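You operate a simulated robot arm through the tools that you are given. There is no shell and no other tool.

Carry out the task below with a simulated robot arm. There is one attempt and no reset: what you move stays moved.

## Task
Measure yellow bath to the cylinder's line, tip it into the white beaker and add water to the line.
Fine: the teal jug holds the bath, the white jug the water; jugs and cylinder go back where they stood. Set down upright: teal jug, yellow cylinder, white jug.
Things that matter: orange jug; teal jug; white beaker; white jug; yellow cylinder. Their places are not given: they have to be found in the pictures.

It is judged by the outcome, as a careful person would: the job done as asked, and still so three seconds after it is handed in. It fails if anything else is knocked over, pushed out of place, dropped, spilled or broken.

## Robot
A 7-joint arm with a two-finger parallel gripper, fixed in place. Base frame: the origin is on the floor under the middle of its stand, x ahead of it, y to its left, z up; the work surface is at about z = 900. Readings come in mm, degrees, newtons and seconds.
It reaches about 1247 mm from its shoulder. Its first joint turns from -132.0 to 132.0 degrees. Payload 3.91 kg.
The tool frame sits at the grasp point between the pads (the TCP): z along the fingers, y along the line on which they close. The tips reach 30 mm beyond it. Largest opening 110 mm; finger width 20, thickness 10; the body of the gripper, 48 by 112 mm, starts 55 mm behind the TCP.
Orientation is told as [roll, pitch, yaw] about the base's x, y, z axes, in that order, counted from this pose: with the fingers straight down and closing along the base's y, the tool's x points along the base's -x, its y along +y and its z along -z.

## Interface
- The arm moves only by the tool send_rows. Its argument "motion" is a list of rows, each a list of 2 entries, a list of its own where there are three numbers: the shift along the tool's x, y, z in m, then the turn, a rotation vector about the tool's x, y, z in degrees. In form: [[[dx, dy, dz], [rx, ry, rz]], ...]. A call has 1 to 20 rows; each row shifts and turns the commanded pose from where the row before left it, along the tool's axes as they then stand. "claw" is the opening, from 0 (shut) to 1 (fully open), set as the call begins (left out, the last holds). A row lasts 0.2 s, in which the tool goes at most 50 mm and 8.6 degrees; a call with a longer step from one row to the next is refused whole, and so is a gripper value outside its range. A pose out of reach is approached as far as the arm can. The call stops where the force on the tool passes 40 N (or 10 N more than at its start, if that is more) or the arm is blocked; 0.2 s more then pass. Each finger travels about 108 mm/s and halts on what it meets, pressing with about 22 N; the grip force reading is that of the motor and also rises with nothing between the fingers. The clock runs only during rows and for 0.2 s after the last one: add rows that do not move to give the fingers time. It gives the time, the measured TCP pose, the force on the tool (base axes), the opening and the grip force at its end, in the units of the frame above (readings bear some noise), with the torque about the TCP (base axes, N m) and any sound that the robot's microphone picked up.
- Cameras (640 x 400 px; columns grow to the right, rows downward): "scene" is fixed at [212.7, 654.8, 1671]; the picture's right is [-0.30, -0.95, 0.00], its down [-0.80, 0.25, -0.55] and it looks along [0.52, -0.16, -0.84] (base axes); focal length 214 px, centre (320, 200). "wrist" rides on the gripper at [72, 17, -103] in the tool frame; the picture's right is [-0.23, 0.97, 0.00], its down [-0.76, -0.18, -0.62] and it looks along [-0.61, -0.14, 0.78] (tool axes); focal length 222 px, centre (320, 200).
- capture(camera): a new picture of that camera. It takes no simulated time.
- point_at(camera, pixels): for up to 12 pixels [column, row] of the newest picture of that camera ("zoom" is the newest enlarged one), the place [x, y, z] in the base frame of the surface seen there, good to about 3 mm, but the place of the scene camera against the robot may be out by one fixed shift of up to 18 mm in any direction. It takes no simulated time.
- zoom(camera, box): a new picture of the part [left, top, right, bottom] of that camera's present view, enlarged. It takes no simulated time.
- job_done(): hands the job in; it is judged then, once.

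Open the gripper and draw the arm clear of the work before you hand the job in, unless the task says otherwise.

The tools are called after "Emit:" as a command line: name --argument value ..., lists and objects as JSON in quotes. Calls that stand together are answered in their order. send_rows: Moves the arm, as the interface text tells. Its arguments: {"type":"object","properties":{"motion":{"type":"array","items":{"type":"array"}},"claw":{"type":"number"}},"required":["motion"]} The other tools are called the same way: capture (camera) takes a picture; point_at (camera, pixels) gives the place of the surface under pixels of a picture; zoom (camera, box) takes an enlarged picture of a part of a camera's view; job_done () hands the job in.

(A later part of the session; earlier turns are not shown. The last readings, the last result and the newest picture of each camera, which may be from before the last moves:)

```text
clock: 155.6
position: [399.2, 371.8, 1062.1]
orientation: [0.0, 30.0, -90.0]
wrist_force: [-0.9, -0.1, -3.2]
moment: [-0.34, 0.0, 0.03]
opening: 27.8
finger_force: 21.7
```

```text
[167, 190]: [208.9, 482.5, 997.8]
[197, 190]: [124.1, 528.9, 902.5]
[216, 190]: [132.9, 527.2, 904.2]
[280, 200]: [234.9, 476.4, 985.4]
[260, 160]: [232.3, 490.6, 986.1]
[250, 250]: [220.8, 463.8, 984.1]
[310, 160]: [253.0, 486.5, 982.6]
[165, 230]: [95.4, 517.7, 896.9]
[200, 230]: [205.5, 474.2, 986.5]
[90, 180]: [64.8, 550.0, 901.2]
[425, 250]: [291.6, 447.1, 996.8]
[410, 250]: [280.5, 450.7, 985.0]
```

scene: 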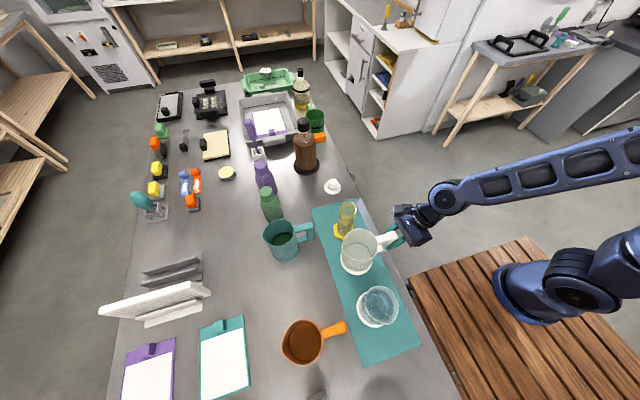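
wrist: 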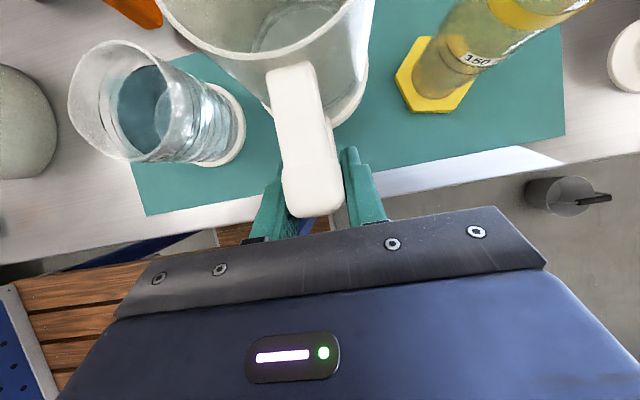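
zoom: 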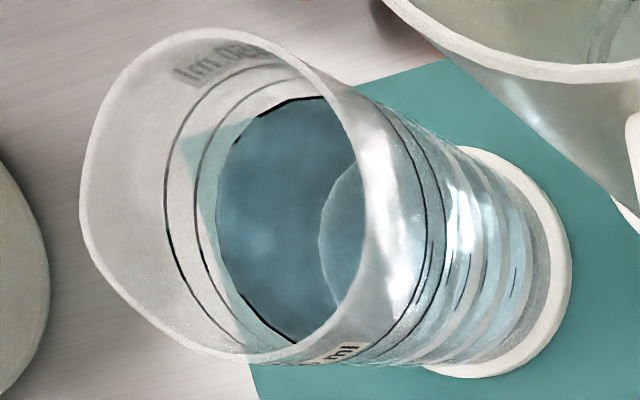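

Surface is 984.5 and the rings about 989 and 997.5 (robot frame), so about 9 mm (~55 ml) more is needed. I carry the jug back the way it came: up, turn +62°, to the start of the pour.

Emit:
send_rows --motion '[[[0.0061, -0.0003, -0.0077], [0, 0, 0]], [[0.0122, -0.0005, -0.0153], [0, 0, 0]], [[0.0122, -0.0005, -0.0153], [0, 0, 0]], [[0.0122, -0.0005, -0.0153], [0, 0, 0]], [[0.0122, -0.0005, -0.0153], [0, 0, 0]], [[0.0122, -0.0005, -0.0153], [0, 0, 0]], [[0.0122, -0.0005, -0.0153], [0, 0, 0]], [[0.0061, -0.0003, -0.0077], [0, 0, 0]], [[0, 0, 0], [0, 0, 0]]]'

Emit:
send_rows --motion '[[[0, 0, 0], [2, 0, -3.464]], [[0, 0, 0], [3.75, 0, -6.495]], [[0, 0, 0], [3.75, 0, -6.495]], [[0, 0, 0], [3.75, 0, -6.495]], [[0, 0, 0], [3.75, 0, -6.495]], [[0, 0, 0], [3.75, 0, -6.495]], [[0, 0, 0], [3.75, 0, -6.495]], [[0, 0, 0], [3.75, 0, -6.495]], [[0, 0, 0], [2.75, 0, -4.763]], [[0, 0, 0], [0, 0, 0]]]'

Emit:
send_rows --motion '[[[-0.00736, 0, 0.00525], [0, -7, 0]], [[-0.0032, 0, 0.00414], [0, -8, 0]], [[0.00053, 0, 0.00541], [0, -8, 0]], [[0.00437, 0, 0.00615], [0, -8, 0]], [[0.00827, 0, 0.00635], [0, -8, 0]], [[0.01216, 0, 0.00602], [0, -8, 0]], [[0, 0, 0], [0, 0, 0]]]'

Emit:
zoom --camera "scene" --box '[355, 235, 425, 325]'

```text
clock: 157.6
position: [394.2, 390.8, 1195.8]
orientation: [0.0, 30.0, -90.0]
wrist_force: [-0.1, -0.5, -3.6]
moment: [-0.32, -0.01, 0.0]
opening: 28.0
finger_force: 21.7
```

```text
clock: 159.8
position: [395.9, 389.8, 1194.8]
orientation: [0.0, 30.1, -27.8]
wrist_force: [0.1, -0.2, -2.7]
moment: [-0.17, -0.32, 0.01]
opening: 28.0
finger_force: 21.3
```

```text
clock: 161.4
position: [376.4, 400.6, 1157.3]
orientation: [0.0, -17.0, -28.1]
wrist_force: [0.0, 0.0, -4.6]
moment: [-0.03, -0.05, 0.01]
opening: 27.9
finger_force: 22.0
```

```text
4.44 times, centred on (390, 280) of scene
```

zoom: 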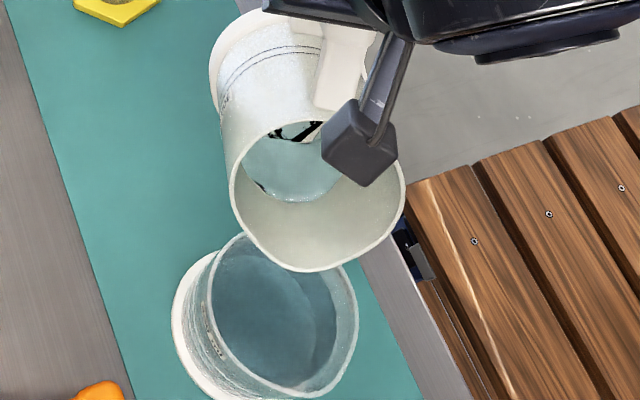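

The jug is back in the same pouring pose (47°). I tip to 61° about the spout, still below where it stopped before (63°).

Emit:
send_rows --motion '[[[0.00445, 0, -0.01381], [0, -5, 0]], [[0.00445, 0, -0.01381], [0, -5, 0]], [[0.00343, 0, -0.01101], [0, -4, 0]], [[0, 0, 0], [0, 0, 0]], [[0, 0, 0], [0, 0, 0]]]'

Emit:
zoom --camera "scene" --box '[355, 235, 425, 325]'

Emit:
point_at --camera "zoom" --pixels '[[240, 320], [260, 340], [290, 360], [240, 290], [270, 300], [260, 310], [300, 340], [280, 330]]'

```text
clock: 162.6
position: [355.1, 411.5, 1188.6]
orientation: [0.0, -31.0, -28.0]
wrist_force: [-0.3, 0.5, -3.9]
moment: [-0.01, -0.03, 0.0]
opening: 27.8
finger_force: 22.3
```

```text
4.44 times, centred on (390, 280) of scene
```

zoom: 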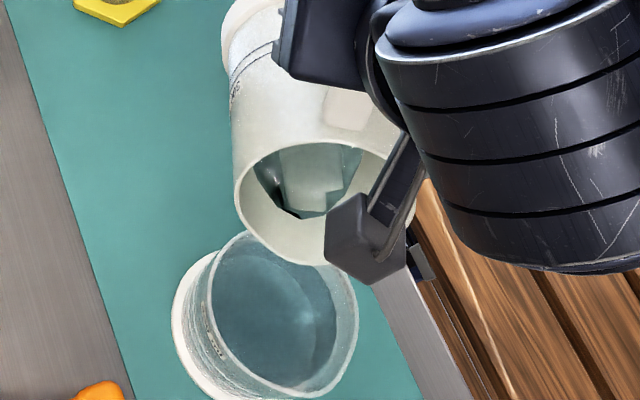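

```text
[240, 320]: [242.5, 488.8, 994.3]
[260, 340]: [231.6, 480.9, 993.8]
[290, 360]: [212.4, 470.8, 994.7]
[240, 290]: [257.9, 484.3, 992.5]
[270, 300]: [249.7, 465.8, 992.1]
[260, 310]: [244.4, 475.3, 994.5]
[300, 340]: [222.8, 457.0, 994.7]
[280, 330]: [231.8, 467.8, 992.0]
```

Surface unchanged at ≈993.6. I tip to 65° in 1° steps with waits, then measure.

Emit:
send_rows --motion '[[[0.00081, 0, -0.00276], [0, -1, 0]], [[0.00081, 0, -0.00276], [0, -1, 0]], [[0, 0, 0], [0, 0, 0]], [[0.00081, 0, -0.00276], [0, -1, 0]], [[0, 0, 0], [0, 0, 0]], [[0, 0, 0], [0, 0, 0]], [[0.00081, 0, -0.00276], [0, -1, 0]], [[0, 0, 0], [0, 0, 0]], [[0, 0, 0], [0, 0, 0]], [[0, 0, 0], [0, 0, 0]], [[0, 0, 0], [0, 0, 0]], [[0, 0, 0], [0, 0, 0]], [[0, 0, 0], [0, 0, 0]]]'

Emit:
zoom --camera "scene" --box '[355, 280, 405, 330]'

Emit:
point_at --camera "zoom" --pixels '[[280, 220], [300, 280], [250, 200], [350, 250], [240, 150], [320, 230], [290, 250], [330, 290], [270, 180], [310, 260], [350, 290], [230, 180]]'

```text
clock: 165.4
position: [346.1, 415.5, 1197.5]
orientation: [0.0, -35.0, -27.9]
wrist_force: [-0.2, -0.1, -2.1]
moment: [0.04, 0.07, 0.01]
opening: 27.8
finger_force: 21.8
```

```text
8.00 times, centred on (380, 305) of scene
```

zoom: 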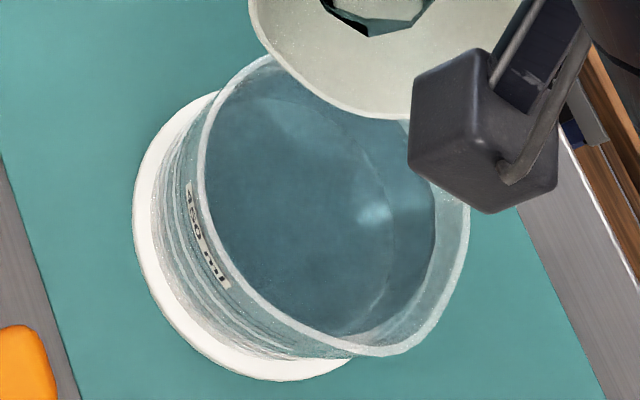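

```text
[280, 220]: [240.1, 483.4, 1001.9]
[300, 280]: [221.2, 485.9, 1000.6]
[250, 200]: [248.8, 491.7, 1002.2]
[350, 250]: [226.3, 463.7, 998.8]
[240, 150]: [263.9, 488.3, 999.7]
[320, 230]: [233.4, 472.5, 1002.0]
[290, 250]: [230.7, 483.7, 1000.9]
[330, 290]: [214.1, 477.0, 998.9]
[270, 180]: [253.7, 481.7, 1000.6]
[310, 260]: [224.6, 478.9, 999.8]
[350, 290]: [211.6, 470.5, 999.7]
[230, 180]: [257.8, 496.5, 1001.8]
```

Surface ≈1000.6 (aim ≈1002.5–1003). I wait to see whether the flow is over and re-measure.

Emit:
send_rows --motion '[[[0, 0, 0], [0, 0, 0]], [[0, 0, 0], [0, 0, 0]], [[0, 0, 0], [0, 0, 0]]]'

Emit:
zoom --camera "scene" --box '[355, 280, 405, 330]'

Emit:
point_at --camera "zoom" --pixels '[[280, 220], [300, 280], [250, 200], [350, 250], [240, 150], [320, 230], [290, 250], [330, 290], [270, 180], [310, 260], [350, 290], [230, 180]]'

```text
clock: 166.2
position: [346.4, 415.5, 1197.3]
orientation: [0.1, -35.0, -28.0]
wrist_force: [0.2, -0.5, -2.8]
moment: [0.04, 0.05, 0.0]
opening: 27.7
finger_force: 22.0
```

```text
8.00 times, centred on (380, 305) of scene
```

zoom: 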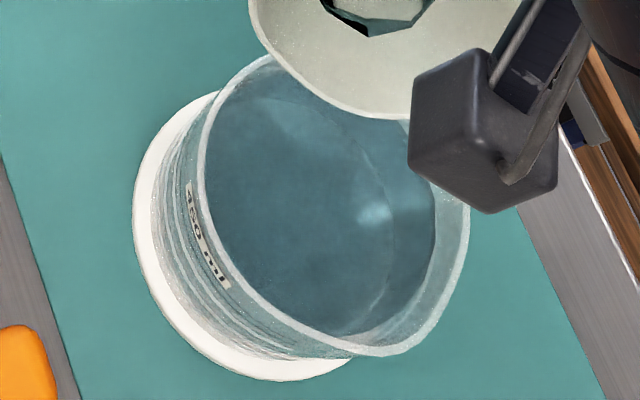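

```text
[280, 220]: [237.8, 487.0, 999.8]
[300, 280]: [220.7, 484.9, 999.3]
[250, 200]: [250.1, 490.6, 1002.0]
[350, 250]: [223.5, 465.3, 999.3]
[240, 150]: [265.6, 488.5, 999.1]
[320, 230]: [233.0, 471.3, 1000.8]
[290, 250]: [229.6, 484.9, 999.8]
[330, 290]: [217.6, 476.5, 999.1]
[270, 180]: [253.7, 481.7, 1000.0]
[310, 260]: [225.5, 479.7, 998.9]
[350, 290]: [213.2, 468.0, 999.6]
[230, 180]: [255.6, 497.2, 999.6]
```

Settled at ≈1000. I add 0.9° more and wait.

Emit:
send_rows --motion '[[[0.00072, 0, -0.00249], [0, -0.9, 0]], [[0, 0, 0], [0, 0, 0]], [[0, 0, 0], [0, 0, 0]], [[0, 0, 0], [0, 0, 0]], [[0, 0, 0], [0, 0, 0]], [[0, 0, 0], [0, 0, 0]], [[0, 0, 0], [0, 0, 0]], [[0, 0, 0], [0, 0, 0]]]'

Emit:
zoom --camera "scene" --box '[355, 280, 405, 330]'

Emit:
point_at --camera "zoom" --pixels '[[280, 220], [300, 280], [250, 200], [350, 250], [240, 150], [320, 230], [290, 250], [330, 290], [270, 180], [310, 260], [350, 290], [230, 180]]'

```text
clock: 168.0
position: [342.6, 416.2, 1197.8]
orientation: [0.1, -35.9, -28.1]
wrist_force: [-0.7, -0.5, -2.3]
moment: [0.04, 0.05, -0.03]
opening: 28.0
finger_force: 22.0
```

```text
8.00 times, centred on (380, 305) of scene
```

zoom: 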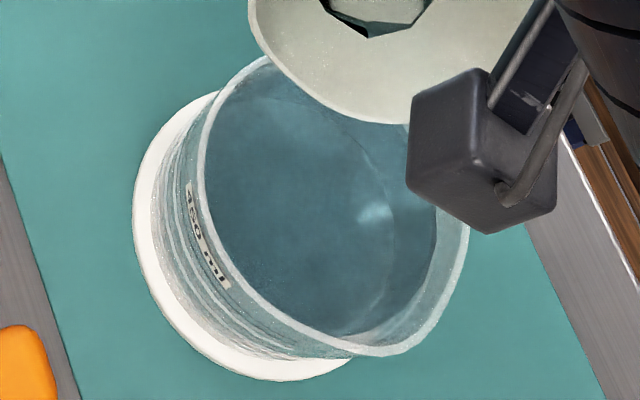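

```text
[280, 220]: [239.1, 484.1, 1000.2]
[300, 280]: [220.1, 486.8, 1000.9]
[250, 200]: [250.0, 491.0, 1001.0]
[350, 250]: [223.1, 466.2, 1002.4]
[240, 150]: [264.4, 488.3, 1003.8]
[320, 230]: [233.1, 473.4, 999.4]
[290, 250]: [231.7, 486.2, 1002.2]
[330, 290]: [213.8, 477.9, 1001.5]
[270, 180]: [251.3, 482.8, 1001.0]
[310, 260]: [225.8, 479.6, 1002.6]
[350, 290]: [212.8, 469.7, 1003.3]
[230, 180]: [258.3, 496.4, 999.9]
```

Surface ≈1001.5, near the middle of the band. I tip the jug back upright about its spout and rise for a close check.

Emit:
send_rows --motion '[[[-0.00469, 0, 0.02251], [0, 8, 0]], [[-0.00469, 0, 0.02251], [0, 8, 0]], [[-0.0142, 0, -0.0038], [0, 8, 0]], [[-0.0105, 0, -0.0049], [0, 8, 0]], [[-0.0066, 0, -0.0054], [0, 8, 0]], [[-0.0027, 0, -0.0054], [0, 8, 0]], [[0.0012, 0, -0.0049], [0, 8, 0]], [[0.0049, 0, -0.0038], [0, 8, 0]], [[0.008, 0, -0.0123], [0, 1.9, 0]], [[0, 0, 0], [0, 0, 0]], [[0, 0, 0], [0, 0, 0]]]'

Emit:
send_rows --motion '[[[0, 0, 0], [-2, 0, 3.464]], [[0, 0, 0], [-3.75, 0, 6.495]], [[0, 0, 0], [-3.75, 0, 6.495]], [[0, 0, 0], [-3.75, 0, 6.495]], [[0, 0, 0], [-3.75, 0, 6.495]], [[0, 0, 0], [-3.75, 0, 6.495]], [[0, 0, 0], [-3.75, 0, 6.495]], [[0, 0, 0], [-3.75, 0, 6.495]], [[0, 0, 0], [-2.75, 0, 4.763]], [[0, 0, 0], [0, 0, 0]], [[0, 0, 0], [0, 0, 0]]]'

Emit:
capture --camera "scene"

Emit:
capture --camera "wrist"

```text
clock: 170.4
position: [396.0, 390.7, 1217.4]
orientation: [0.0, 29.9, -28.0]
wrist_force: [0.4, -1.1, -3.6]
moment: [-0.15, -0.26, -0.03]
opening: 27.9
finger_force: 21.6
```

```text
clock: 172.8
position: [394.2, 390.2, 1217.2]
orientation: [0.0, 30.0, -90.0]
wrist_force: [-0.9, -0.1, -3.0]
moment: [-0.32, -0.05, -0.03]
opening: 27.9
finger_force: 22.1
```

```text
taken
```

scene: 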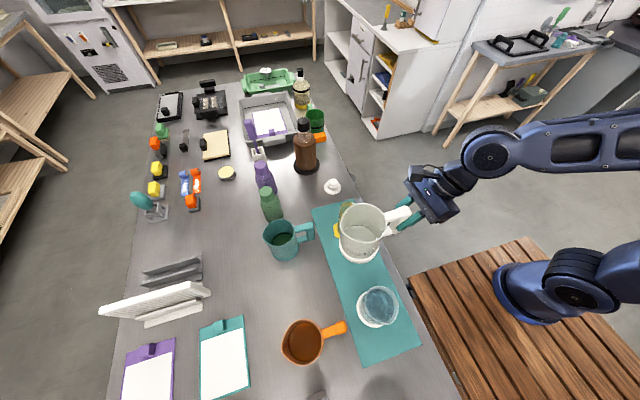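

```text
taken
```

wrist: 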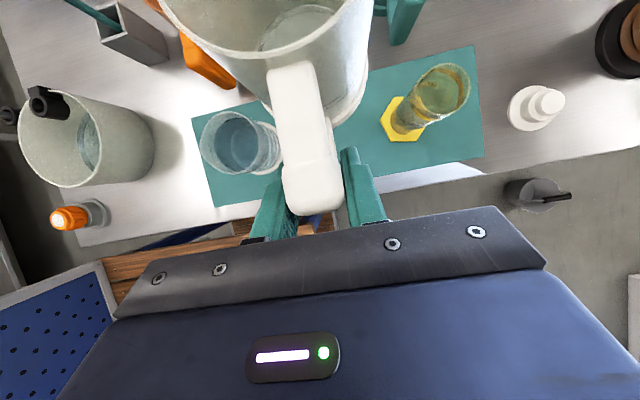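

Upright, turned back. I lower to the same viewing spot beside the beaker as before.

Emit:
send_rows --motion '[[[-0.006, 0.0003, 0.008], [0, 0, 0]], [[-0.0118, 0.0006, 0.0157], [0, 0, 0]], [[-0.0118, 0.0006, 0.0157], [0, 0, 0]], [[-0.0118, 0.0006, 0.0157], [0, 0, 0]], [[-0.0118, 0.0006, 0.0157], [0, 0, 0]], [[-0.0118, 0.0006, 0.0157], [0, 0, 0]], [[-0.0118, 0.0006, 0.0157], [0, 0, 0]], [[-0.0118, 0.0006, 0.0157], [0, 0, 0]], [[-0.006, 0.0003, 0.008], [0, 0, 0]], [[0, 0, 0], [0, 0, 0]], [[0, 0, 0], [0, 0, 0]]]'

Emit:
zoom --camera "wrist" --box '[60, 30, 250, 175]'

Emit:
point_at --camera "zoom" --pixels '[[280, 200], [260, 160], [250, 250], [310, 160], [290, 240], [240, 200]]'

```text
clock: 175.2
position: [398.8, 369.9, 1060.7]
orientation: [-0.2, 30.0, -90.1]
wrist_force: [0.0, 0.3, -2.5]
moment: [-0.31, -0.01, 0.0]
opening: 28.1
finger_force: 21.5
```

```text
2.76 times, centred on (155, 102) of wrist
```

zoom: 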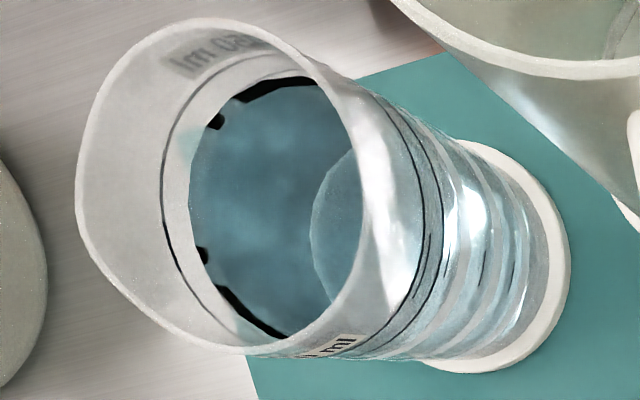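

```text
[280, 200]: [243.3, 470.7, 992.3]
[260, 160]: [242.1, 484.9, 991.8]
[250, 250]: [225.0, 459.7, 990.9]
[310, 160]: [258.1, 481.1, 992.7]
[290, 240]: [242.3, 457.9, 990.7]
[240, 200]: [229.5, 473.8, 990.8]
```

Surface 991.5 now; on the far wall it has just covered the lower ring (edge x≈190, upper ring x≈163). I sample the rings on the near outer wall too.

Emit:
zoom --camera "wrist" --box '[170, 50, 250, 160]'

Emit:
zoom --camera "wrist" --box '[90, 40, 190, 160]'

```text
3.64 times, centred on (210, 105) of wrist
```

zoom: 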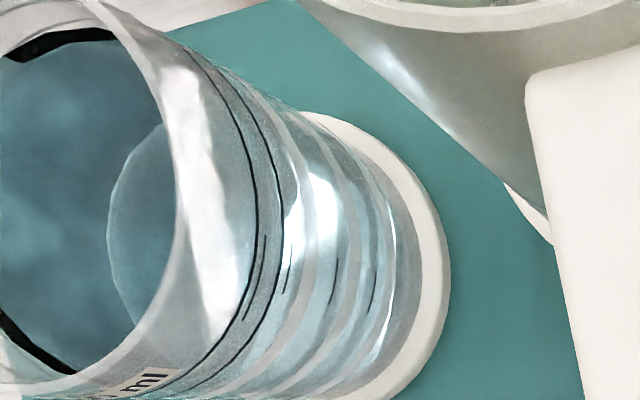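

```text
3.33 times, centred on (140, 100) of wrist
```

zoom: 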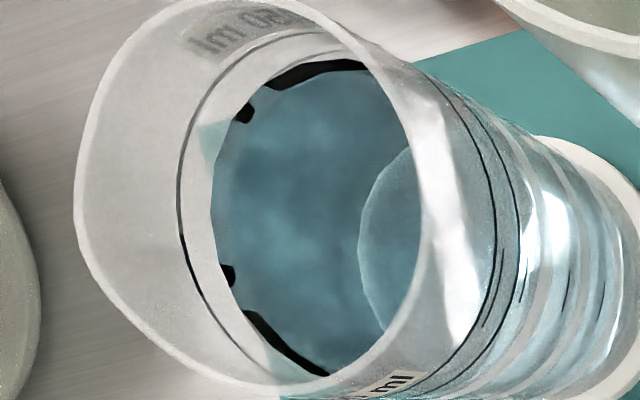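

I measure both rings at several points on the near outer wall and on the far wall to fix the band's heights.

Emit:
zoom --camera "wrist" --box '[170, 50, 250, 160]'

Emit:
point_at --camera "zoom" --pixels '[[253, 190], [256, 215], [253, 255], [240, 310], [245, 140], [225, 340], [280, 190], [282, 220], [278, 255], [268, 300], [270, 140], [245, 345]]'

```text
3.64 times, centred on (210, 105) of wrist
```

zoom: 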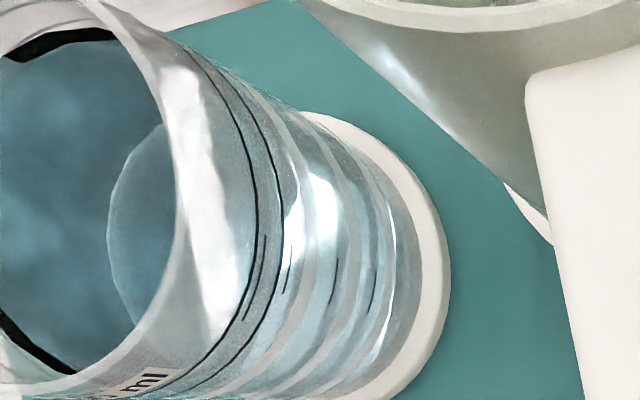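

```text
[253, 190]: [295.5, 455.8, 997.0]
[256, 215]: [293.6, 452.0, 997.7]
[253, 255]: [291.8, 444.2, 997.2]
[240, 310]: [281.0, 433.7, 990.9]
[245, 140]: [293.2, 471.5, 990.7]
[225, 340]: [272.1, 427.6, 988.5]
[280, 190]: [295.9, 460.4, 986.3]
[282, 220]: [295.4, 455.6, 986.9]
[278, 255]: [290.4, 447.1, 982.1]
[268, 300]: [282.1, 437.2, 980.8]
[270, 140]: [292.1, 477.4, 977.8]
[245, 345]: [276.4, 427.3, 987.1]
```

Rings: lower ≈986.6–988, upper ≈997.3; the surface at ≈991.5 is inside the band, close to its middle. The beaker is done; I now carry the white jug up and back over to its place.

Emit:
send_rows --motion '[[[0.006, 0, -0.0104], [0, 0, 0]], [[0.0117, 0, -0.0202], [0, 0, 0]], [[0.0117, 0, -0.0202], [0, 0, 0]], [[0.0117, 0, -0.0202], [0, 0, 0]], [[0.0117, 0, -0.0202], [0, 0, 0]], [[0.0117, 0, -0.0202], [0, 0, 0]], [[0.006, 0, -0.0104], [0, 0, 0]], [[0, 0, 0], [0, 0, 0]]]'

Emit:
send_rows --motion '[[[0.00945, -0.00085, 0.00545], [0, 0, 0]], [[0.0189, -0.0017, 0.0109], [0, 0, 0]], [[0.0189, -0.0017, 0.0109], [0, 0, 0]], [[0.0189, -0.0017, 0.0109], [0, 0, 0]], [[0.0189, -0.0017, 0.0109], [0, 0, 0]], [[0.0189, -0.0017, 0.0109], [0, 0, 0]], [[0.0189, -0.0017, 0.0109], [0, 0, 0]], [[0.0189, -0.0017, 0.0109], [0, 0, 0]], [[0.0189, -0.0017, 0.0109], [0, 0, 0]], [[0.0189, -0.0017, 0.0109], [0, 0, 0]], [[0.00945, -0.00085, 0.00545], [0, 0, 0]], [[0, 0, 0], [0, 0, 0]], [[0, 0, 0], [0, 0, 0]]]'

Emit:
send_rows --motion '[[[0, 0, 0], [0, 0, 0]]]'

Emit:
send_rows --motion '[[[0, 0, 0], [0, 0, 0]]]'

Emit:
capture --camera "scene"

Emit:
capture --camera "wrist"

```text
clock: 177.0
position: [400.7, 368.7, 1199.6]
orientation: [0.1, 30.1, -90.1]
wrist_force: [0.4, 0.3, -2.6]
moment: [-0.26, 0.01, 0.0]
opening: 27.9
finger_force: 21.6
```

```text
clock: 179.8
position: [382.9, 589.7, 1201.4]
orientation: [0.0, 30.1, -90.0]
wrist_force: [-0.5, 0.3, -3.2]
moment: [-0.29, -0.06, 0.01]
opening: 27.9
finger_force: 22.2
```

```text
clock: 180.2
position: [381.6, 588.3, 1200.7]
orientation: [0.0, 30.0, -90.0]
wrist_force: [0.2, -0.6, -3.1]
moment: [-0.3, 0.01, 0.01]
opening: 27.9
finger_force: 22.1
```

```text
clock: 180.6
position: [383.2, 588.9, 1201.0]
orientation: [0.1, 29.9, -89.9]
wrist_force: [-0.5, -0.3, -3.1]
moment: [-0.27, -0.01, -0.01]
opening: 28.0
finger_force: 22.1
```

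```text
taken
```

scene: 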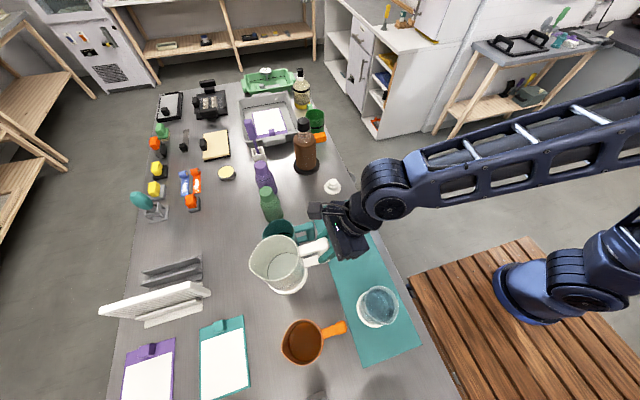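

```text
taken
```

wrist: 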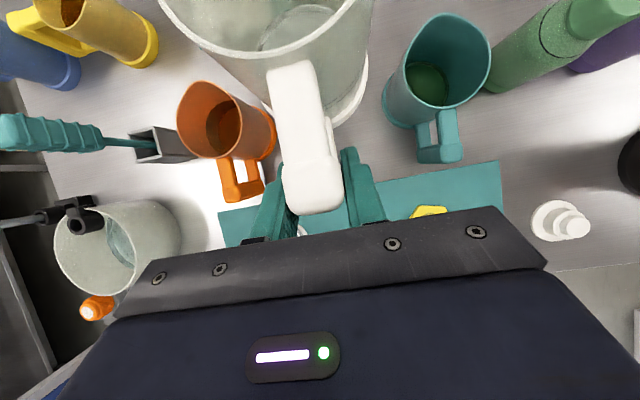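

The jug is above its place (382.6, 589, 1201), wrist view matching the lift-off view. I lower it 186 mm.

Emit:
send_rows --motion '[[[-0.005, 0, 0.00866], [0, 0, 0]], [[-0.0075, 0, 0.01299], [0, 0, 0]], [[-0.01, 0, 0.01732], [0, 0, 0]], [[-0.0125, 0, 0.02165], [0, 0, 0]], [[-0.0125, 0, 0.02165], [0, 0, 0]], [[-0.0125, 0, 0.02165], [0, 0, 0]], [[-0.0125, 0, 0.02165], [0, 0, 0]], [[-0.0125, 0, 0.02165], [0, 0, 0]], [[-0.008, 0, 0.01386], [0, 0, 0]], [[0, 0, 0], [0, 0, 0]], [[0, 0, 0], [0, 0, 0]]]'

Emit:
zoom --camera "scene" --box '[250, 230, 410, 330]'

Emit:
send_rows --motion '[[[0, 0, 0], [0, 0, 0]]]'

```text
clock: 183.0
position: [381.7, 591.8, 1014.8]
orientation: [0.0, 29.9, -90.0]
wrist_force: [1.0, 0.1, -4.0]
moment: [-0.29, 0.05, 0.01]
opening: 28.0
finger_force: 22.0
```

```text
4.00 times, centred on (330, 280) of scene
```

zoom: 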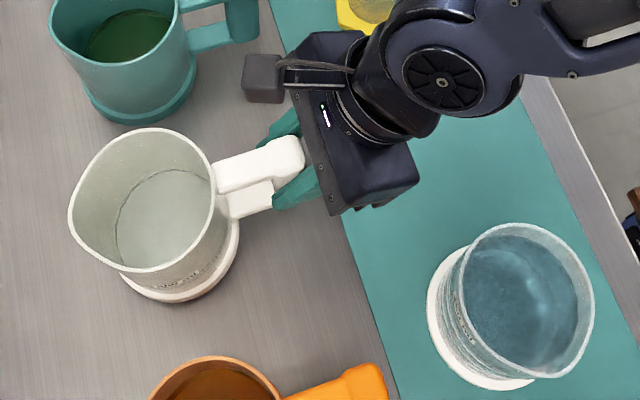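

```text
clock: 183.4
position: [382.3, 590.9, 1014.1]
orientation: [0.0, 29.9, -89.9]
wrist_force: [-0.2, 0.6, -2.4]
moment: [-0.3, -0.04, 0.0]
opening: 28.2
finger_force: 21.8
```

The rim seems slightly forward against the base compared with before, as if the jug had rotated ~3° in the grip. I compare rim heights of the held white jug with the standing teal jug.

Emit:
zoom --camera "scene" --box '[262, 250, 332, 300]'

Emit:
point_at --camera "zoom" --pixels '[[68, 225], [75, 245], [100, 280], [150, 318], [200, 338], [250, 335], [300, 310], [345, 265], [365, 210], [368, 170], [330, 100], [230, 80]]'

Emit:
zoom --camera "scene" --box '[255, 210, 325, 260]'

Emit:
point_at --camera "zoom" --pixels '[[85, 235], [100, 270], [150, 310], [200, 325], [250, 320], [300, 290], [340, 240], [350, 200], [90, 215], [345, 150], [300, 95], [130, 295]]'

```text
8.00 times, centred on (297, 275) of scene
```

zoom: 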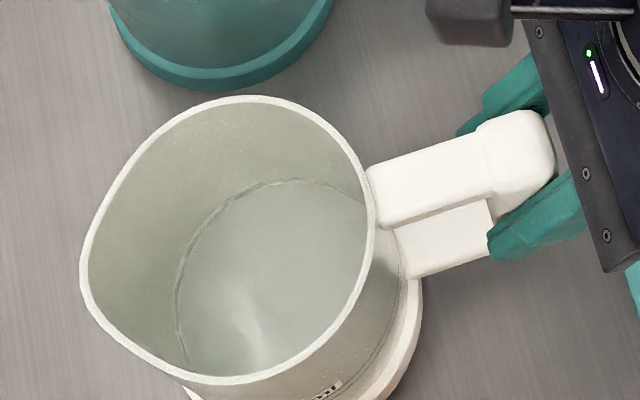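

```text
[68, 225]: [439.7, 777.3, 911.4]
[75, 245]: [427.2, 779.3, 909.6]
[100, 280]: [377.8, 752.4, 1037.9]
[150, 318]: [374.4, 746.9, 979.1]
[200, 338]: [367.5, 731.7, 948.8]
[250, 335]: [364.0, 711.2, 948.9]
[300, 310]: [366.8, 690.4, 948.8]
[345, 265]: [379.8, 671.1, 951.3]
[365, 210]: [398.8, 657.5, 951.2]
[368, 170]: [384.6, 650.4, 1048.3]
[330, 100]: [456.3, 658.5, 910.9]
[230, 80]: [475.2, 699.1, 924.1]
```

```text
8.00 times, centred on (290, 235) of scene
```

zoom: 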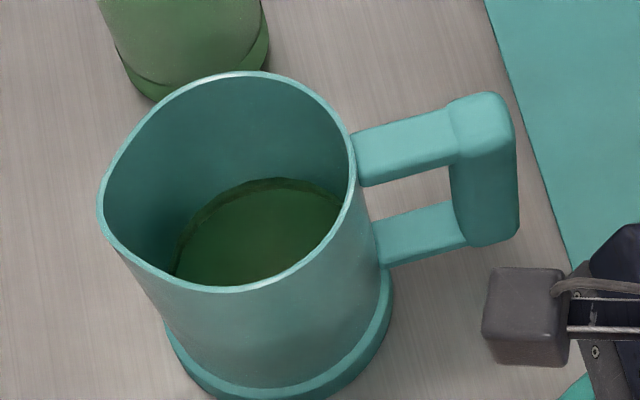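

```text
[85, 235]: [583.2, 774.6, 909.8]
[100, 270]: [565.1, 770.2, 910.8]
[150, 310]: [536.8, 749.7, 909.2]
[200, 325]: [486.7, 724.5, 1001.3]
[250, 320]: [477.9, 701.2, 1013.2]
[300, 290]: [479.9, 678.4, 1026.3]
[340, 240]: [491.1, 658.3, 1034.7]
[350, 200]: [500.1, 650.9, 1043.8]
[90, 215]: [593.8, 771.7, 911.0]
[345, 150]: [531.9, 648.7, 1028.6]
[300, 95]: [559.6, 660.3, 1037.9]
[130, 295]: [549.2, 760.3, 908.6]
```

I sample the white jug's rim itself all round, then the teal's.

Emit:
zoom --camera "scene" --box '[262, 250, 332, 300]'

Emit:
point_at --camera "zoom" --pixels '[[86, 262], [92, 295], [130, 340], [180, 371], [240, 380], [300, 355], [348, 300], [371, 240], [371, 195], [345, 140], [250, 100], [120, 185]]'

Emit:
zoom --camera "scene" --box '[255, 210, 325, 260]'

Emit:
point_at --camera "zoom" --pixels '[[101, 205], [108, 230], [140, 262], [180, 283], [220, 290], [270, 278], [315, 245], [345, 205], [353, 165], [340, 120], [250, 75], [140, 135]]'

```text
8.00 times, centred on (297, 275) of scene
```

zoom: 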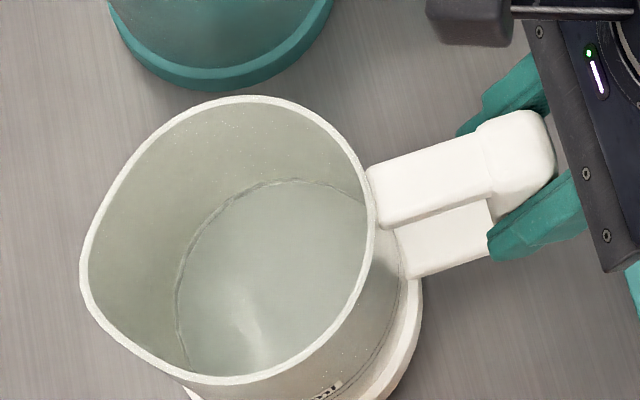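

```text
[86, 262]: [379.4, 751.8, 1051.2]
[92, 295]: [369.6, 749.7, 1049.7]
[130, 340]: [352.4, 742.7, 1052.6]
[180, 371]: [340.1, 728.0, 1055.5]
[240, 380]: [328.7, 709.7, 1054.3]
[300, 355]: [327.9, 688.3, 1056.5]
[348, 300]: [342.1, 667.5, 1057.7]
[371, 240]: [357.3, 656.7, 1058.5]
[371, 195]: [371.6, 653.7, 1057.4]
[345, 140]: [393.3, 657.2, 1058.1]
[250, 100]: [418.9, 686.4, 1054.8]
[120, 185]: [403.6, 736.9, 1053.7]
```

```text
8.00 times, centred on (290, 235) of scene
```

zoom: 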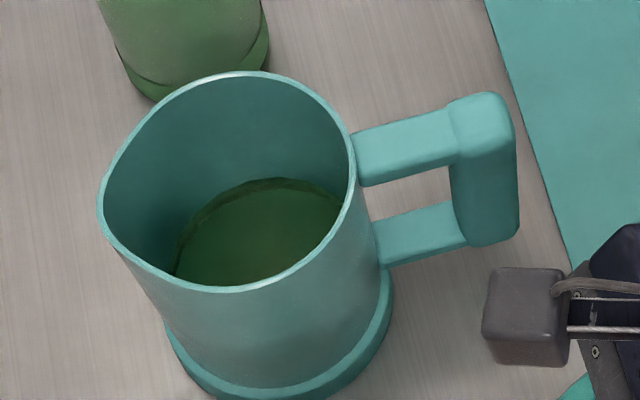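

```text
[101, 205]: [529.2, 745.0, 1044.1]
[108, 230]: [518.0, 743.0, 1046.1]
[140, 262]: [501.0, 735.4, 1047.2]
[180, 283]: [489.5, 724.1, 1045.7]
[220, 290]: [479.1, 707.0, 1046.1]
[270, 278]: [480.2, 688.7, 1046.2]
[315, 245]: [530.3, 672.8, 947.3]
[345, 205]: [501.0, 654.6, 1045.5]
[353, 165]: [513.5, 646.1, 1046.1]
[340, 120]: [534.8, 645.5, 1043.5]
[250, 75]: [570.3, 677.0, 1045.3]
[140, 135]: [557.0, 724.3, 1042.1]
```

The teal rim is flat (≈1045), the white one is nose-down by ~7.5 mm over 96 mm, i.e. it has rotated ~4.4° in the grip. I tip the hand back 4.4° to level the jug, and re-measure.

Emit:
send_rows --motion '[[[0, 0, 0], [0, 2.2, 0]], [[0, 0, 0], [0, 2.2, 0]], [[0, 0, 0], [0, 0, 0]], [[0, 0, 0], [0, 0, 0]]]'

Emit:
zoom --camera "scene" --box '[262, 250, 332, 300]'

Emit:
point_at --camera "zoom" --pixels '[[86, 250], [92, 282], [130, 325], [180, 357], [240, 368], [300, 345], [348, 290], [371, 235], [371, 190], [345, 135], [250, 90], [120, 175]]'

```text
clock: 184.4
position: [381.9, 589.5, 1013.6]
orientation: [0.1, 34.3, -90.0]
wrist_force: [-0.7, 0.2, -3.1]
moment: [-0.3, 0.0, -0.02]
opening: 27.9
finger_force: 21.7
```

```text
8.00 times, centred on (297, 275) of scene
```

zoom: 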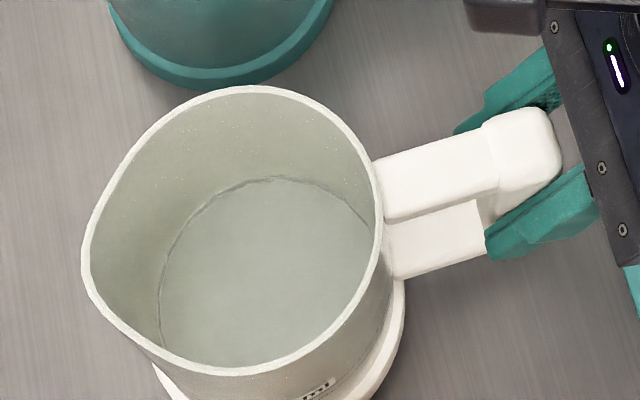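

```text
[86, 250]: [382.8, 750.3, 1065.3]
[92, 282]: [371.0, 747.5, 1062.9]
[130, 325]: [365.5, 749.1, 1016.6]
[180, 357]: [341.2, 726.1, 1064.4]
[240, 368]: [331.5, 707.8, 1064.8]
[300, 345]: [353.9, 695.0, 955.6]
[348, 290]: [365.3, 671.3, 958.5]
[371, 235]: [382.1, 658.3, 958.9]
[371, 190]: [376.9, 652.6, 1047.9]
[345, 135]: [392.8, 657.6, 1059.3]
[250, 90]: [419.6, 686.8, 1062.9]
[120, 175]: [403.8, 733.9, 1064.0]
```

I sample the handle-side rim at its new pixels to confirm the leveling.

Emit:
point_at --camera "zoom" --pixels '[[379, 215], [379, 195], [376, 240], [368, 270], [355, 298], [330, 330], [368, 160], [350, 135], [86, 240], [95, 290], [140, 338], [280, 360]]'

```text
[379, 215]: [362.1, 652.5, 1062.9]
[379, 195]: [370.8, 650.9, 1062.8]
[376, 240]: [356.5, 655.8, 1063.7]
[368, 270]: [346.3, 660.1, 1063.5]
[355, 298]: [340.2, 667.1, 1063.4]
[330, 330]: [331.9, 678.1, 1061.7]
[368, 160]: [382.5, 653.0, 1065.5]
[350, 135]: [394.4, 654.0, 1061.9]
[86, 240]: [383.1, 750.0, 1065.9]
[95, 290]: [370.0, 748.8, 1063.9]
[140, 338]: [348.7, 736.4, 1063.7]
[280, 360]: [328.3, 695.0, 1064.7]
```

The rim is level now (1063–1065 all round; 18 mm above standing height), and sits ~5 mm too far in +y. I shift −4.5 mm in y and lower 14 mm.

Emit:
send_rows --motion '[[[-0.00371, 0, -0.00254], [0, 0, 0]], [[-0.0034, 0, 0.00495], [0, 0, 0]], [[-0.0028, 0, 0.0041], [0, 0, 0]], [[-0.0017, 0, 0.0025], [0, 0, 0]], [[0, 0, 0], [0, 0, 0]], [[0, 0, 0], [0, 0, 0]]]'

Emit:
zoom --camera "scene" --box '[262, 250, 332, 300]'

Emit:
point_at --camera "zoom" --pixels '[[86, 262], [92, 290], [130, 335], [180, 365], [240, 373], [300, 348], [345, 300], [368, 250], [374, 210], [360, 165], [250, 100], [120, 185]]'

```text
clock: 185.8
position: [382.7, 585.7, 1002.4]
orientation: [0.0, 34.5, -90.0]
wrist_force: [0.6, 0.0, -3.7]
moment: [-0.33, 0.0, 0.01]
opening: 27.8
finger_force: 22.2
```

```text
8.00 times, centred on (297, 275) of scene
```

zoom: 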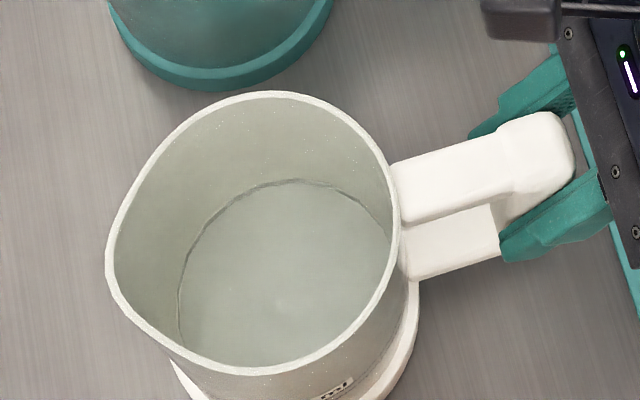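

```text
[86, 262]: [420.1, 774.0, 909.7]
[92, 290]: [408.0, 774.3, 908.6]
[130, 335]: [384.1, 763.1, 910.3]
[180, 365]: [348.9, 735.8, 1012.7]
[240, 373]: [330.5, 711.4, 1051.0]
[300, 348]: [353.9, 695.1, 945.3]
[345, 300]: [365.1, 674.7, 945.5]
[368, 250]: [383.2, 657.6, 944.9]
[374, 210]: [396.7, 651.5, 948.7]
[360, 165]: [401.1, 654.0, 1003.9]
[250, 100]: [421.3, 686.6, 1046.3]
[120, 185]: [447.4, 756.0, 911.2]
```

Within ~3 mm of the standing reference. I lower the last few millimetres slowly.

Emit:
send_rows --motion '[[[-0.0011, 0, 0.00165], [0, 0, 0]], [[-0.0006, 0, 0.0008], [0, 0, 0]], [[0, 0, 0], [0, 0, 0]]]'

Emit:
send_rows --motion '[[[-0.0008, 0, 0.0012], [0, 0, 0]], [[0, 0, 0], [0, 0, 0]]]'

```text
clock: 186.6
position: [384.0, 585.2, 998.5]
orientation: [0.0, 34.4, -90.0]
wrist_force: [0.5, 0.2, -3.0]
moment: [-0.31, -0.03, 0.02]
opening: 27.9
finger_force: 22.2
```

```text
clock: 187.2
position: [383.9, 585.5, 996.8]
orientation: [0.0, 34.4, -90.1]
wrist_force: [-0.4, 0.1, -3.1]
moment: [-0.31, 0.03, -0.03]
opening: 27.9
finger_force: 21.9
```

No contact yet at z≈997. I continue in 1–1.5 mm steps.

Emit:
send_rows --motion '[[[-0.0008, 0, 0.0012], [0, 0, 0]], [[0, 0, 0], [0, 0, 0]]]'

Emit:
send_rows --motion '[[[-0.0006, 0, 0.0008], [0, 0, 0]], [[0, 0, 0], [0, 0, 0]]]'

```text
clock: 187.8
position: [384.2, 585.8, 997.5]
orientation: [0.1, 34.6, -90.1]
wrist_force: [-1.6, -1.0, 11.1]
moment: [0.42, 0.11, 0.05]
opening: 28.3
finger_force: 22.1
```

```text
clock: 188.4
position: [383.9, 585.7, 995.5]
orientation: [0.1, 34.4, -90.0]
wrist_force: [0.5, -3.3, 13.9]
moment: [0.25, -0.09, -0.01]
opening: 28.0
finger_force: 21.6
```

Contact is on the handle-side edge of the base (slightly nose-up). I ease up 1.5 mm and rotate 0.7° forward to lie flat.

Emit:
send_rows --motion '[[[0.00085, 0, -0.00124], [0, 0, 0]], [[0, 0, 0], [0, -0.7, 0]], [[0, 0, 0], [0, 0, 0]], [[0, 0, 0], [0, 0, 0]]]'

Emit:
zoom --camera "scene" --box '[250, 230, 410, 330]'

Emit:
zoom --camera "scene" --box '[262, 250, 332, 300]'

Emit:
point_at --camera "zoom" --pixels '[[111, 258], [116, 285], [150, 335], [200, 365], [250, 372], [310, 355], [365, 305], [392, 255], [398, 215], [380, 160], [280, 95], [140, 190]]'

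```text
clock: 189.4
position: [384.8, 585.5, 997.4]
orientation: [-0.1, 33.7, -89.9]
wrist_force: [0.4, -0.4, -2.5]
moment: [-0.3, 0.02, 0.0]
opening: 28.0
finger_force: 22.0
```

```text
4.00 times, centred on (330, 280) of scene
```

zoom: 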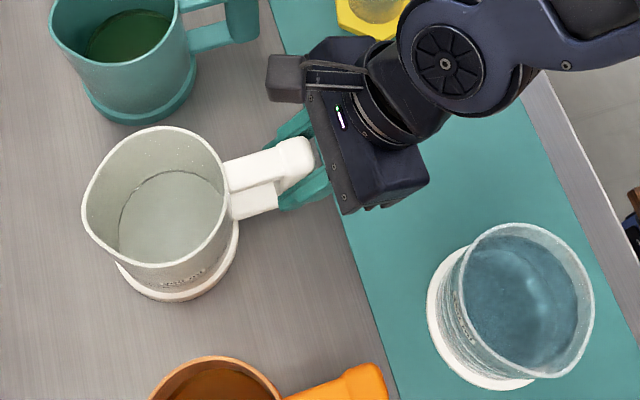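

```text
8.00 times, centred on (297, 275) of scene
```

zoom: 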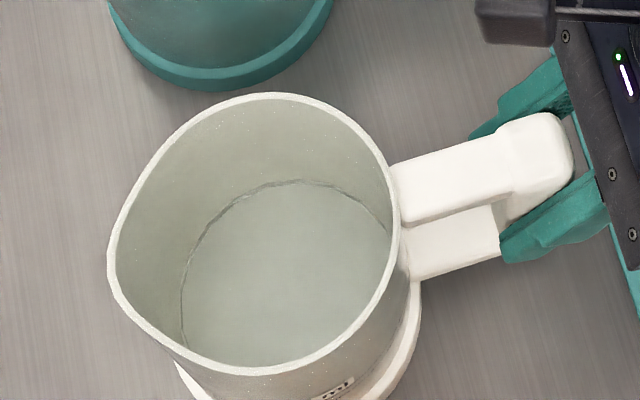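

```text
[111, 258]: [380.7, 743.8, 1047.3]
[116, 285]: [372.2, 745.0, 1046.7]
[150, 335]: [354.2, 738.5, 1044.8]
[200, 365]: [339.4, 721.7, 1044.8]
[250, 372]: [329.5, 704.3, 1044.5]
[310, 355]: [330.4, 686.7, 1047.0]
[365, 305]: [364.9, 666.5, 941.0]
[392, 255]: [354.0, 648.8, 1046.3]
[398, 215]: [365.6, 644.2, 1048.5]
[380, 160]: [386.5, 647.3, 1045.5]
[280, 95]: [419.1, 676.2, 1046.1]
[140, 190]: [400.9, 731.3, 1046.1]
```

Level and in place in y, but ~3 mm too far in +x compared with the standing reference. I shift −3 mm in x and set it down.

Emit:
send_rows --motion '[[[0, -0.003, 0], [0, 0, 0]], [[0, 0, 0], [0, 0, 0]], [[-0.0006, 0, 0.0008], [0, 0, 0]], [[0, 0, 0], [0, 0, 0]]]'

Emit:
send_rows --motion '[[[-0.0004, 0, 0.0006], [0, 0, 0]], [[0, 0, 0], [0, 0, 0]]]'

```text
clock: 190.4
position: [381.5, 584.7, 995.3]
orientation: [0.1, 33.7, -90.1]
wrist_force: [0.1, -1.8, 9.3]
moment: [0.14, -0.02, 0.0]
opening: 27.8
finger_force: 21.7
```

```text
clock: 191.0
position: [380.0, 584.7, 993.6]
orientation: [-0.1, 33.7, -90.0]
wrist_force: [-0.9, -4.0, 13.4]
moment: [0.3, 0.12, 0.08]
opening: 27.7
finger_force: 21.5
```

It stands on the table, only marginally rear-heavy (<0.5°). I ease off the pressure by 1 mm and open the gripper.

Emit:
send_rows --motion '[[[0.0006, 0, -0.0008], [0, 0, 0]], [[0, 0, 0], [0, -0.3, 0]], [[0, 0, 0], [0, 0, 0]]]'

Emit:
send_rows --motion '[[[0, 0, 0], [0, 0, 0]], [[0, 0, 0], [0, 0, 0]], [[0, 0, 0], [0, 0, 0]]]' --claw 0.7

Emit:
zoom --camera "scene" --box '[250, 230, 410, 330]'

Emit:
capture --camera "wrist"

```text
clock: 191.8
position: [380.5, 585.3, 995.9]
orientation: [0.0, 33.4, -89.9]
wrist_force: [0.7, 0.9, 2.2]
moment: [0.07, -0.11, -0.07]
opening: 28.0
finger_force: 21.9
```

```text
clock: 192.6
position: [380.2, 585.2, 995.2]
orientation: [0.0, 33.3, -90.0]
wrist_force: [-0.8, 0.6, -0.3]
moment: [0.0, 0.03, -0.01]
opening: 76.8
finger_force: 0.0
```

```text
4.00 times, centred on (330, 280) of scene
```

zoom: 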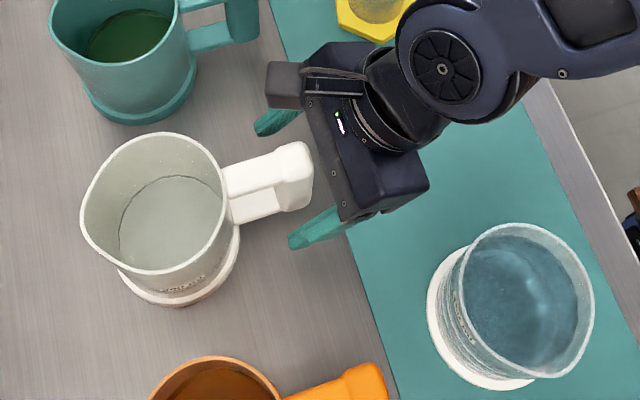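

```text
taken
```

wrist: 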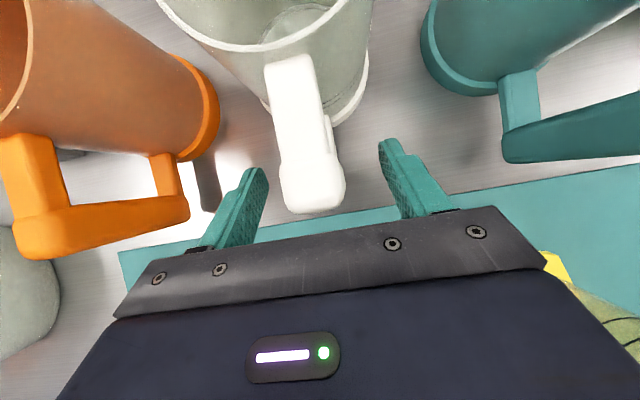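

The white jug stands exactly at its old place (rim (80,205), base (118,275) as before). I withdraw the hand along the fingers, then up and back to the robot side.

Emit:
send_rows --motion '[[[0, 0, -0.0325], [0, 0, 0]], [[0, 0, -0.0325], [0, 0, 0]], [[0, 0, -0.0325], [0, 0, 0]], [[0, 0, -0.0325], [0, 0, 0]], [[-0.0165, 0.0117, -0.0399], [0, 0, 0]], [[-0.0165, 0.0117, -0.0399], [0, 0, 0]], [[-0.0165, 0.0117, -0.0399], [0, 0, 0]], [[-0.0165, 0.0117, -0.0399], [0, 0, 0]], [[-0.0165, 0.0117, -0.0399], [0, 0, 0]], [[-0.0165, 0.0117, -0.0399], [0, 0, 0]], [[0, 0, 0], [0, 7.1, 0]], [[0, 0, 0], [0, 7.1, 0]], [[0, 0, 0], [0, 7.1, 0]], [[0, 0, 0], [0, 7.1, 0]], [[0, 0, 0], [0, 7.1, 0]], [[0, 0, 0], [0, 7.1, 0]], [[0, 0, 0], [0, 7.1, 0]], [[0, 0, 0], [0, 7, 0]], [[0, 0, 0], [0, 0, 0]]]'

Emit:
send_rows --motion '[[[-0.0417, 0, 0], [0, 0, 0]], [[-0.0417, 0, 0], [0, 0, 0]], [[-0.0417, 0, 0], [0, 0, 0]], [[-0.0417, 0, 0], [0, 0, 0]], [[-0.0417, 0, 0], [0, 0, 0]], [[0, 0, 0], [0, 0, 0]]]'

Emit:
capture --camera "wrist"

Emit:
capture --camera "scene"

```text
clock: 196.6
position: [448.5, 299.0, 1248.6]
orientation: [173.7, 89.8, 83.5]
wrist_force: [0.0, 0.7, -0.2]
moment: [-0.01, 0.04, 0.03]
opening: 77.1
finger_force: 0.0
```

```text
clock: 198.0
position: [476.1, 312.2, 1046.0]
orientation: [175.6, 89.9, 85.7]
wrist_force: [0.0, -0.1, -0.2]
moment: [0.03, -0.03, 0.01]
opening: 77.0
finger_force: 0.1
out of reach, approached as far as the arm can: row 2, 3, 4, 5
```

```text
taken
```

wrist: 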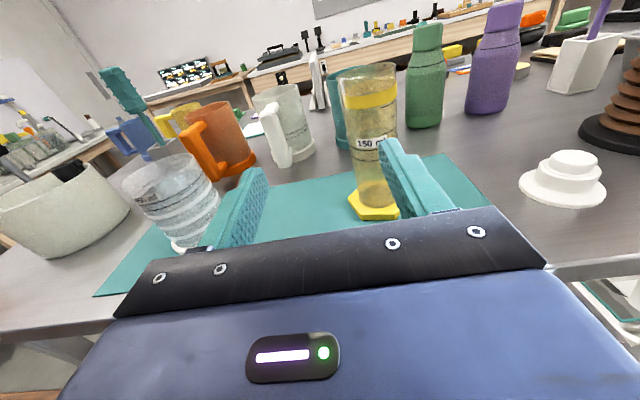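

```text
taken
```

scene: 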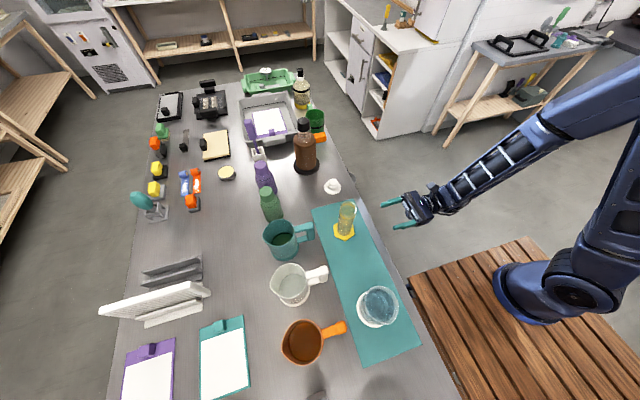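

All vessels stand upright. I zoom on the beaker from the side to judge its level against the rings.

Emit:
zoom --camera "wrist" --box '[115, 140, 235, 255]'

Emit:
zoom --camera "wrist" --box '[130, 150, 200, 220]'

```text
3.48 times, centred on (175, 198) of wrist
```

zoom: 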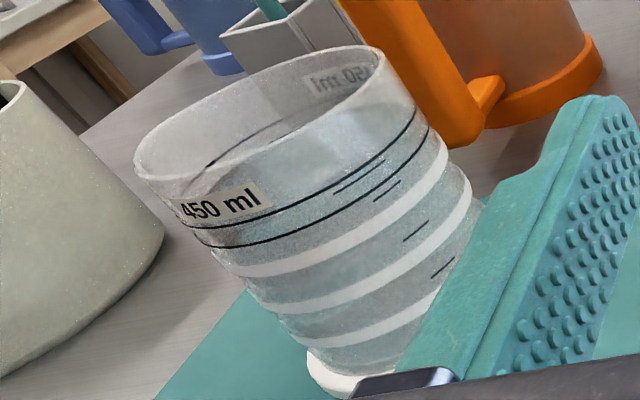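

```text
5.71 times, centred on (165, 185) of wrist
```

zoom: 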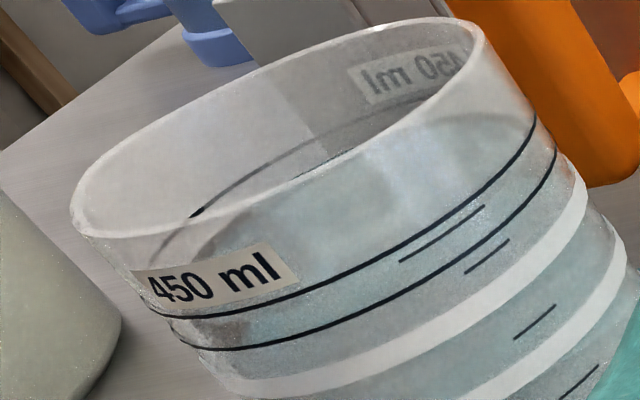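

The level looks to lie in the band but the view is from above. I move to x≈530 and lower the hand so the camera looks nearly level at the rings.

Emit:
send_rows --motion '[[[0, 0.04, 0], [0, 0, 0]], [[0, 0.04, 0], [0, 0, 0]], [[-0.03, 0, -0.005], [0, 0, 0]], [[-0.03, 0, -0.005], [0, 0, 0]], [[-0.03, 0, 0], [0, 0, 0]], [[0, 0, 0], [0, 0, 0]], [[0, 0, 0], [0, 0, 0]]]' --claw 1

Emit:
capture --camera "wrist"

Emit:
zoom --camera "wrist" --box '[40, 90, 190, 230]'

```text
clock: 199.6
position: [558.9, 303.7, 956.2]
orientation: [171.0, 89.8, 80.9]
wrist_force: [-0.5, -0.5, 0.4]
moment: [-0.01, -0.01, 0.01]
opening: 110.1
finger_force: 0.0
```

```text
taken
```

wrist: 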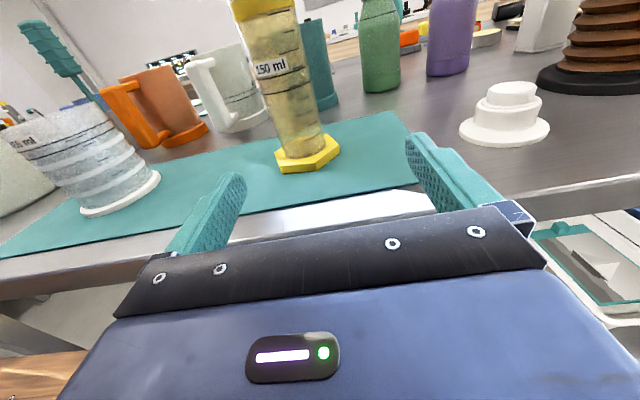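

```text
2.86 times, centred on (115, 160) of wrist
```

zoom: 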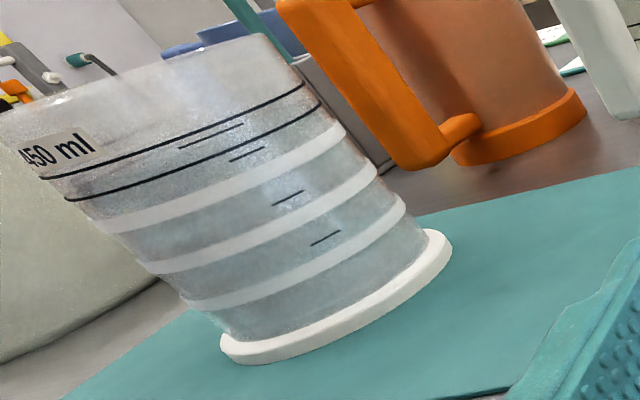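

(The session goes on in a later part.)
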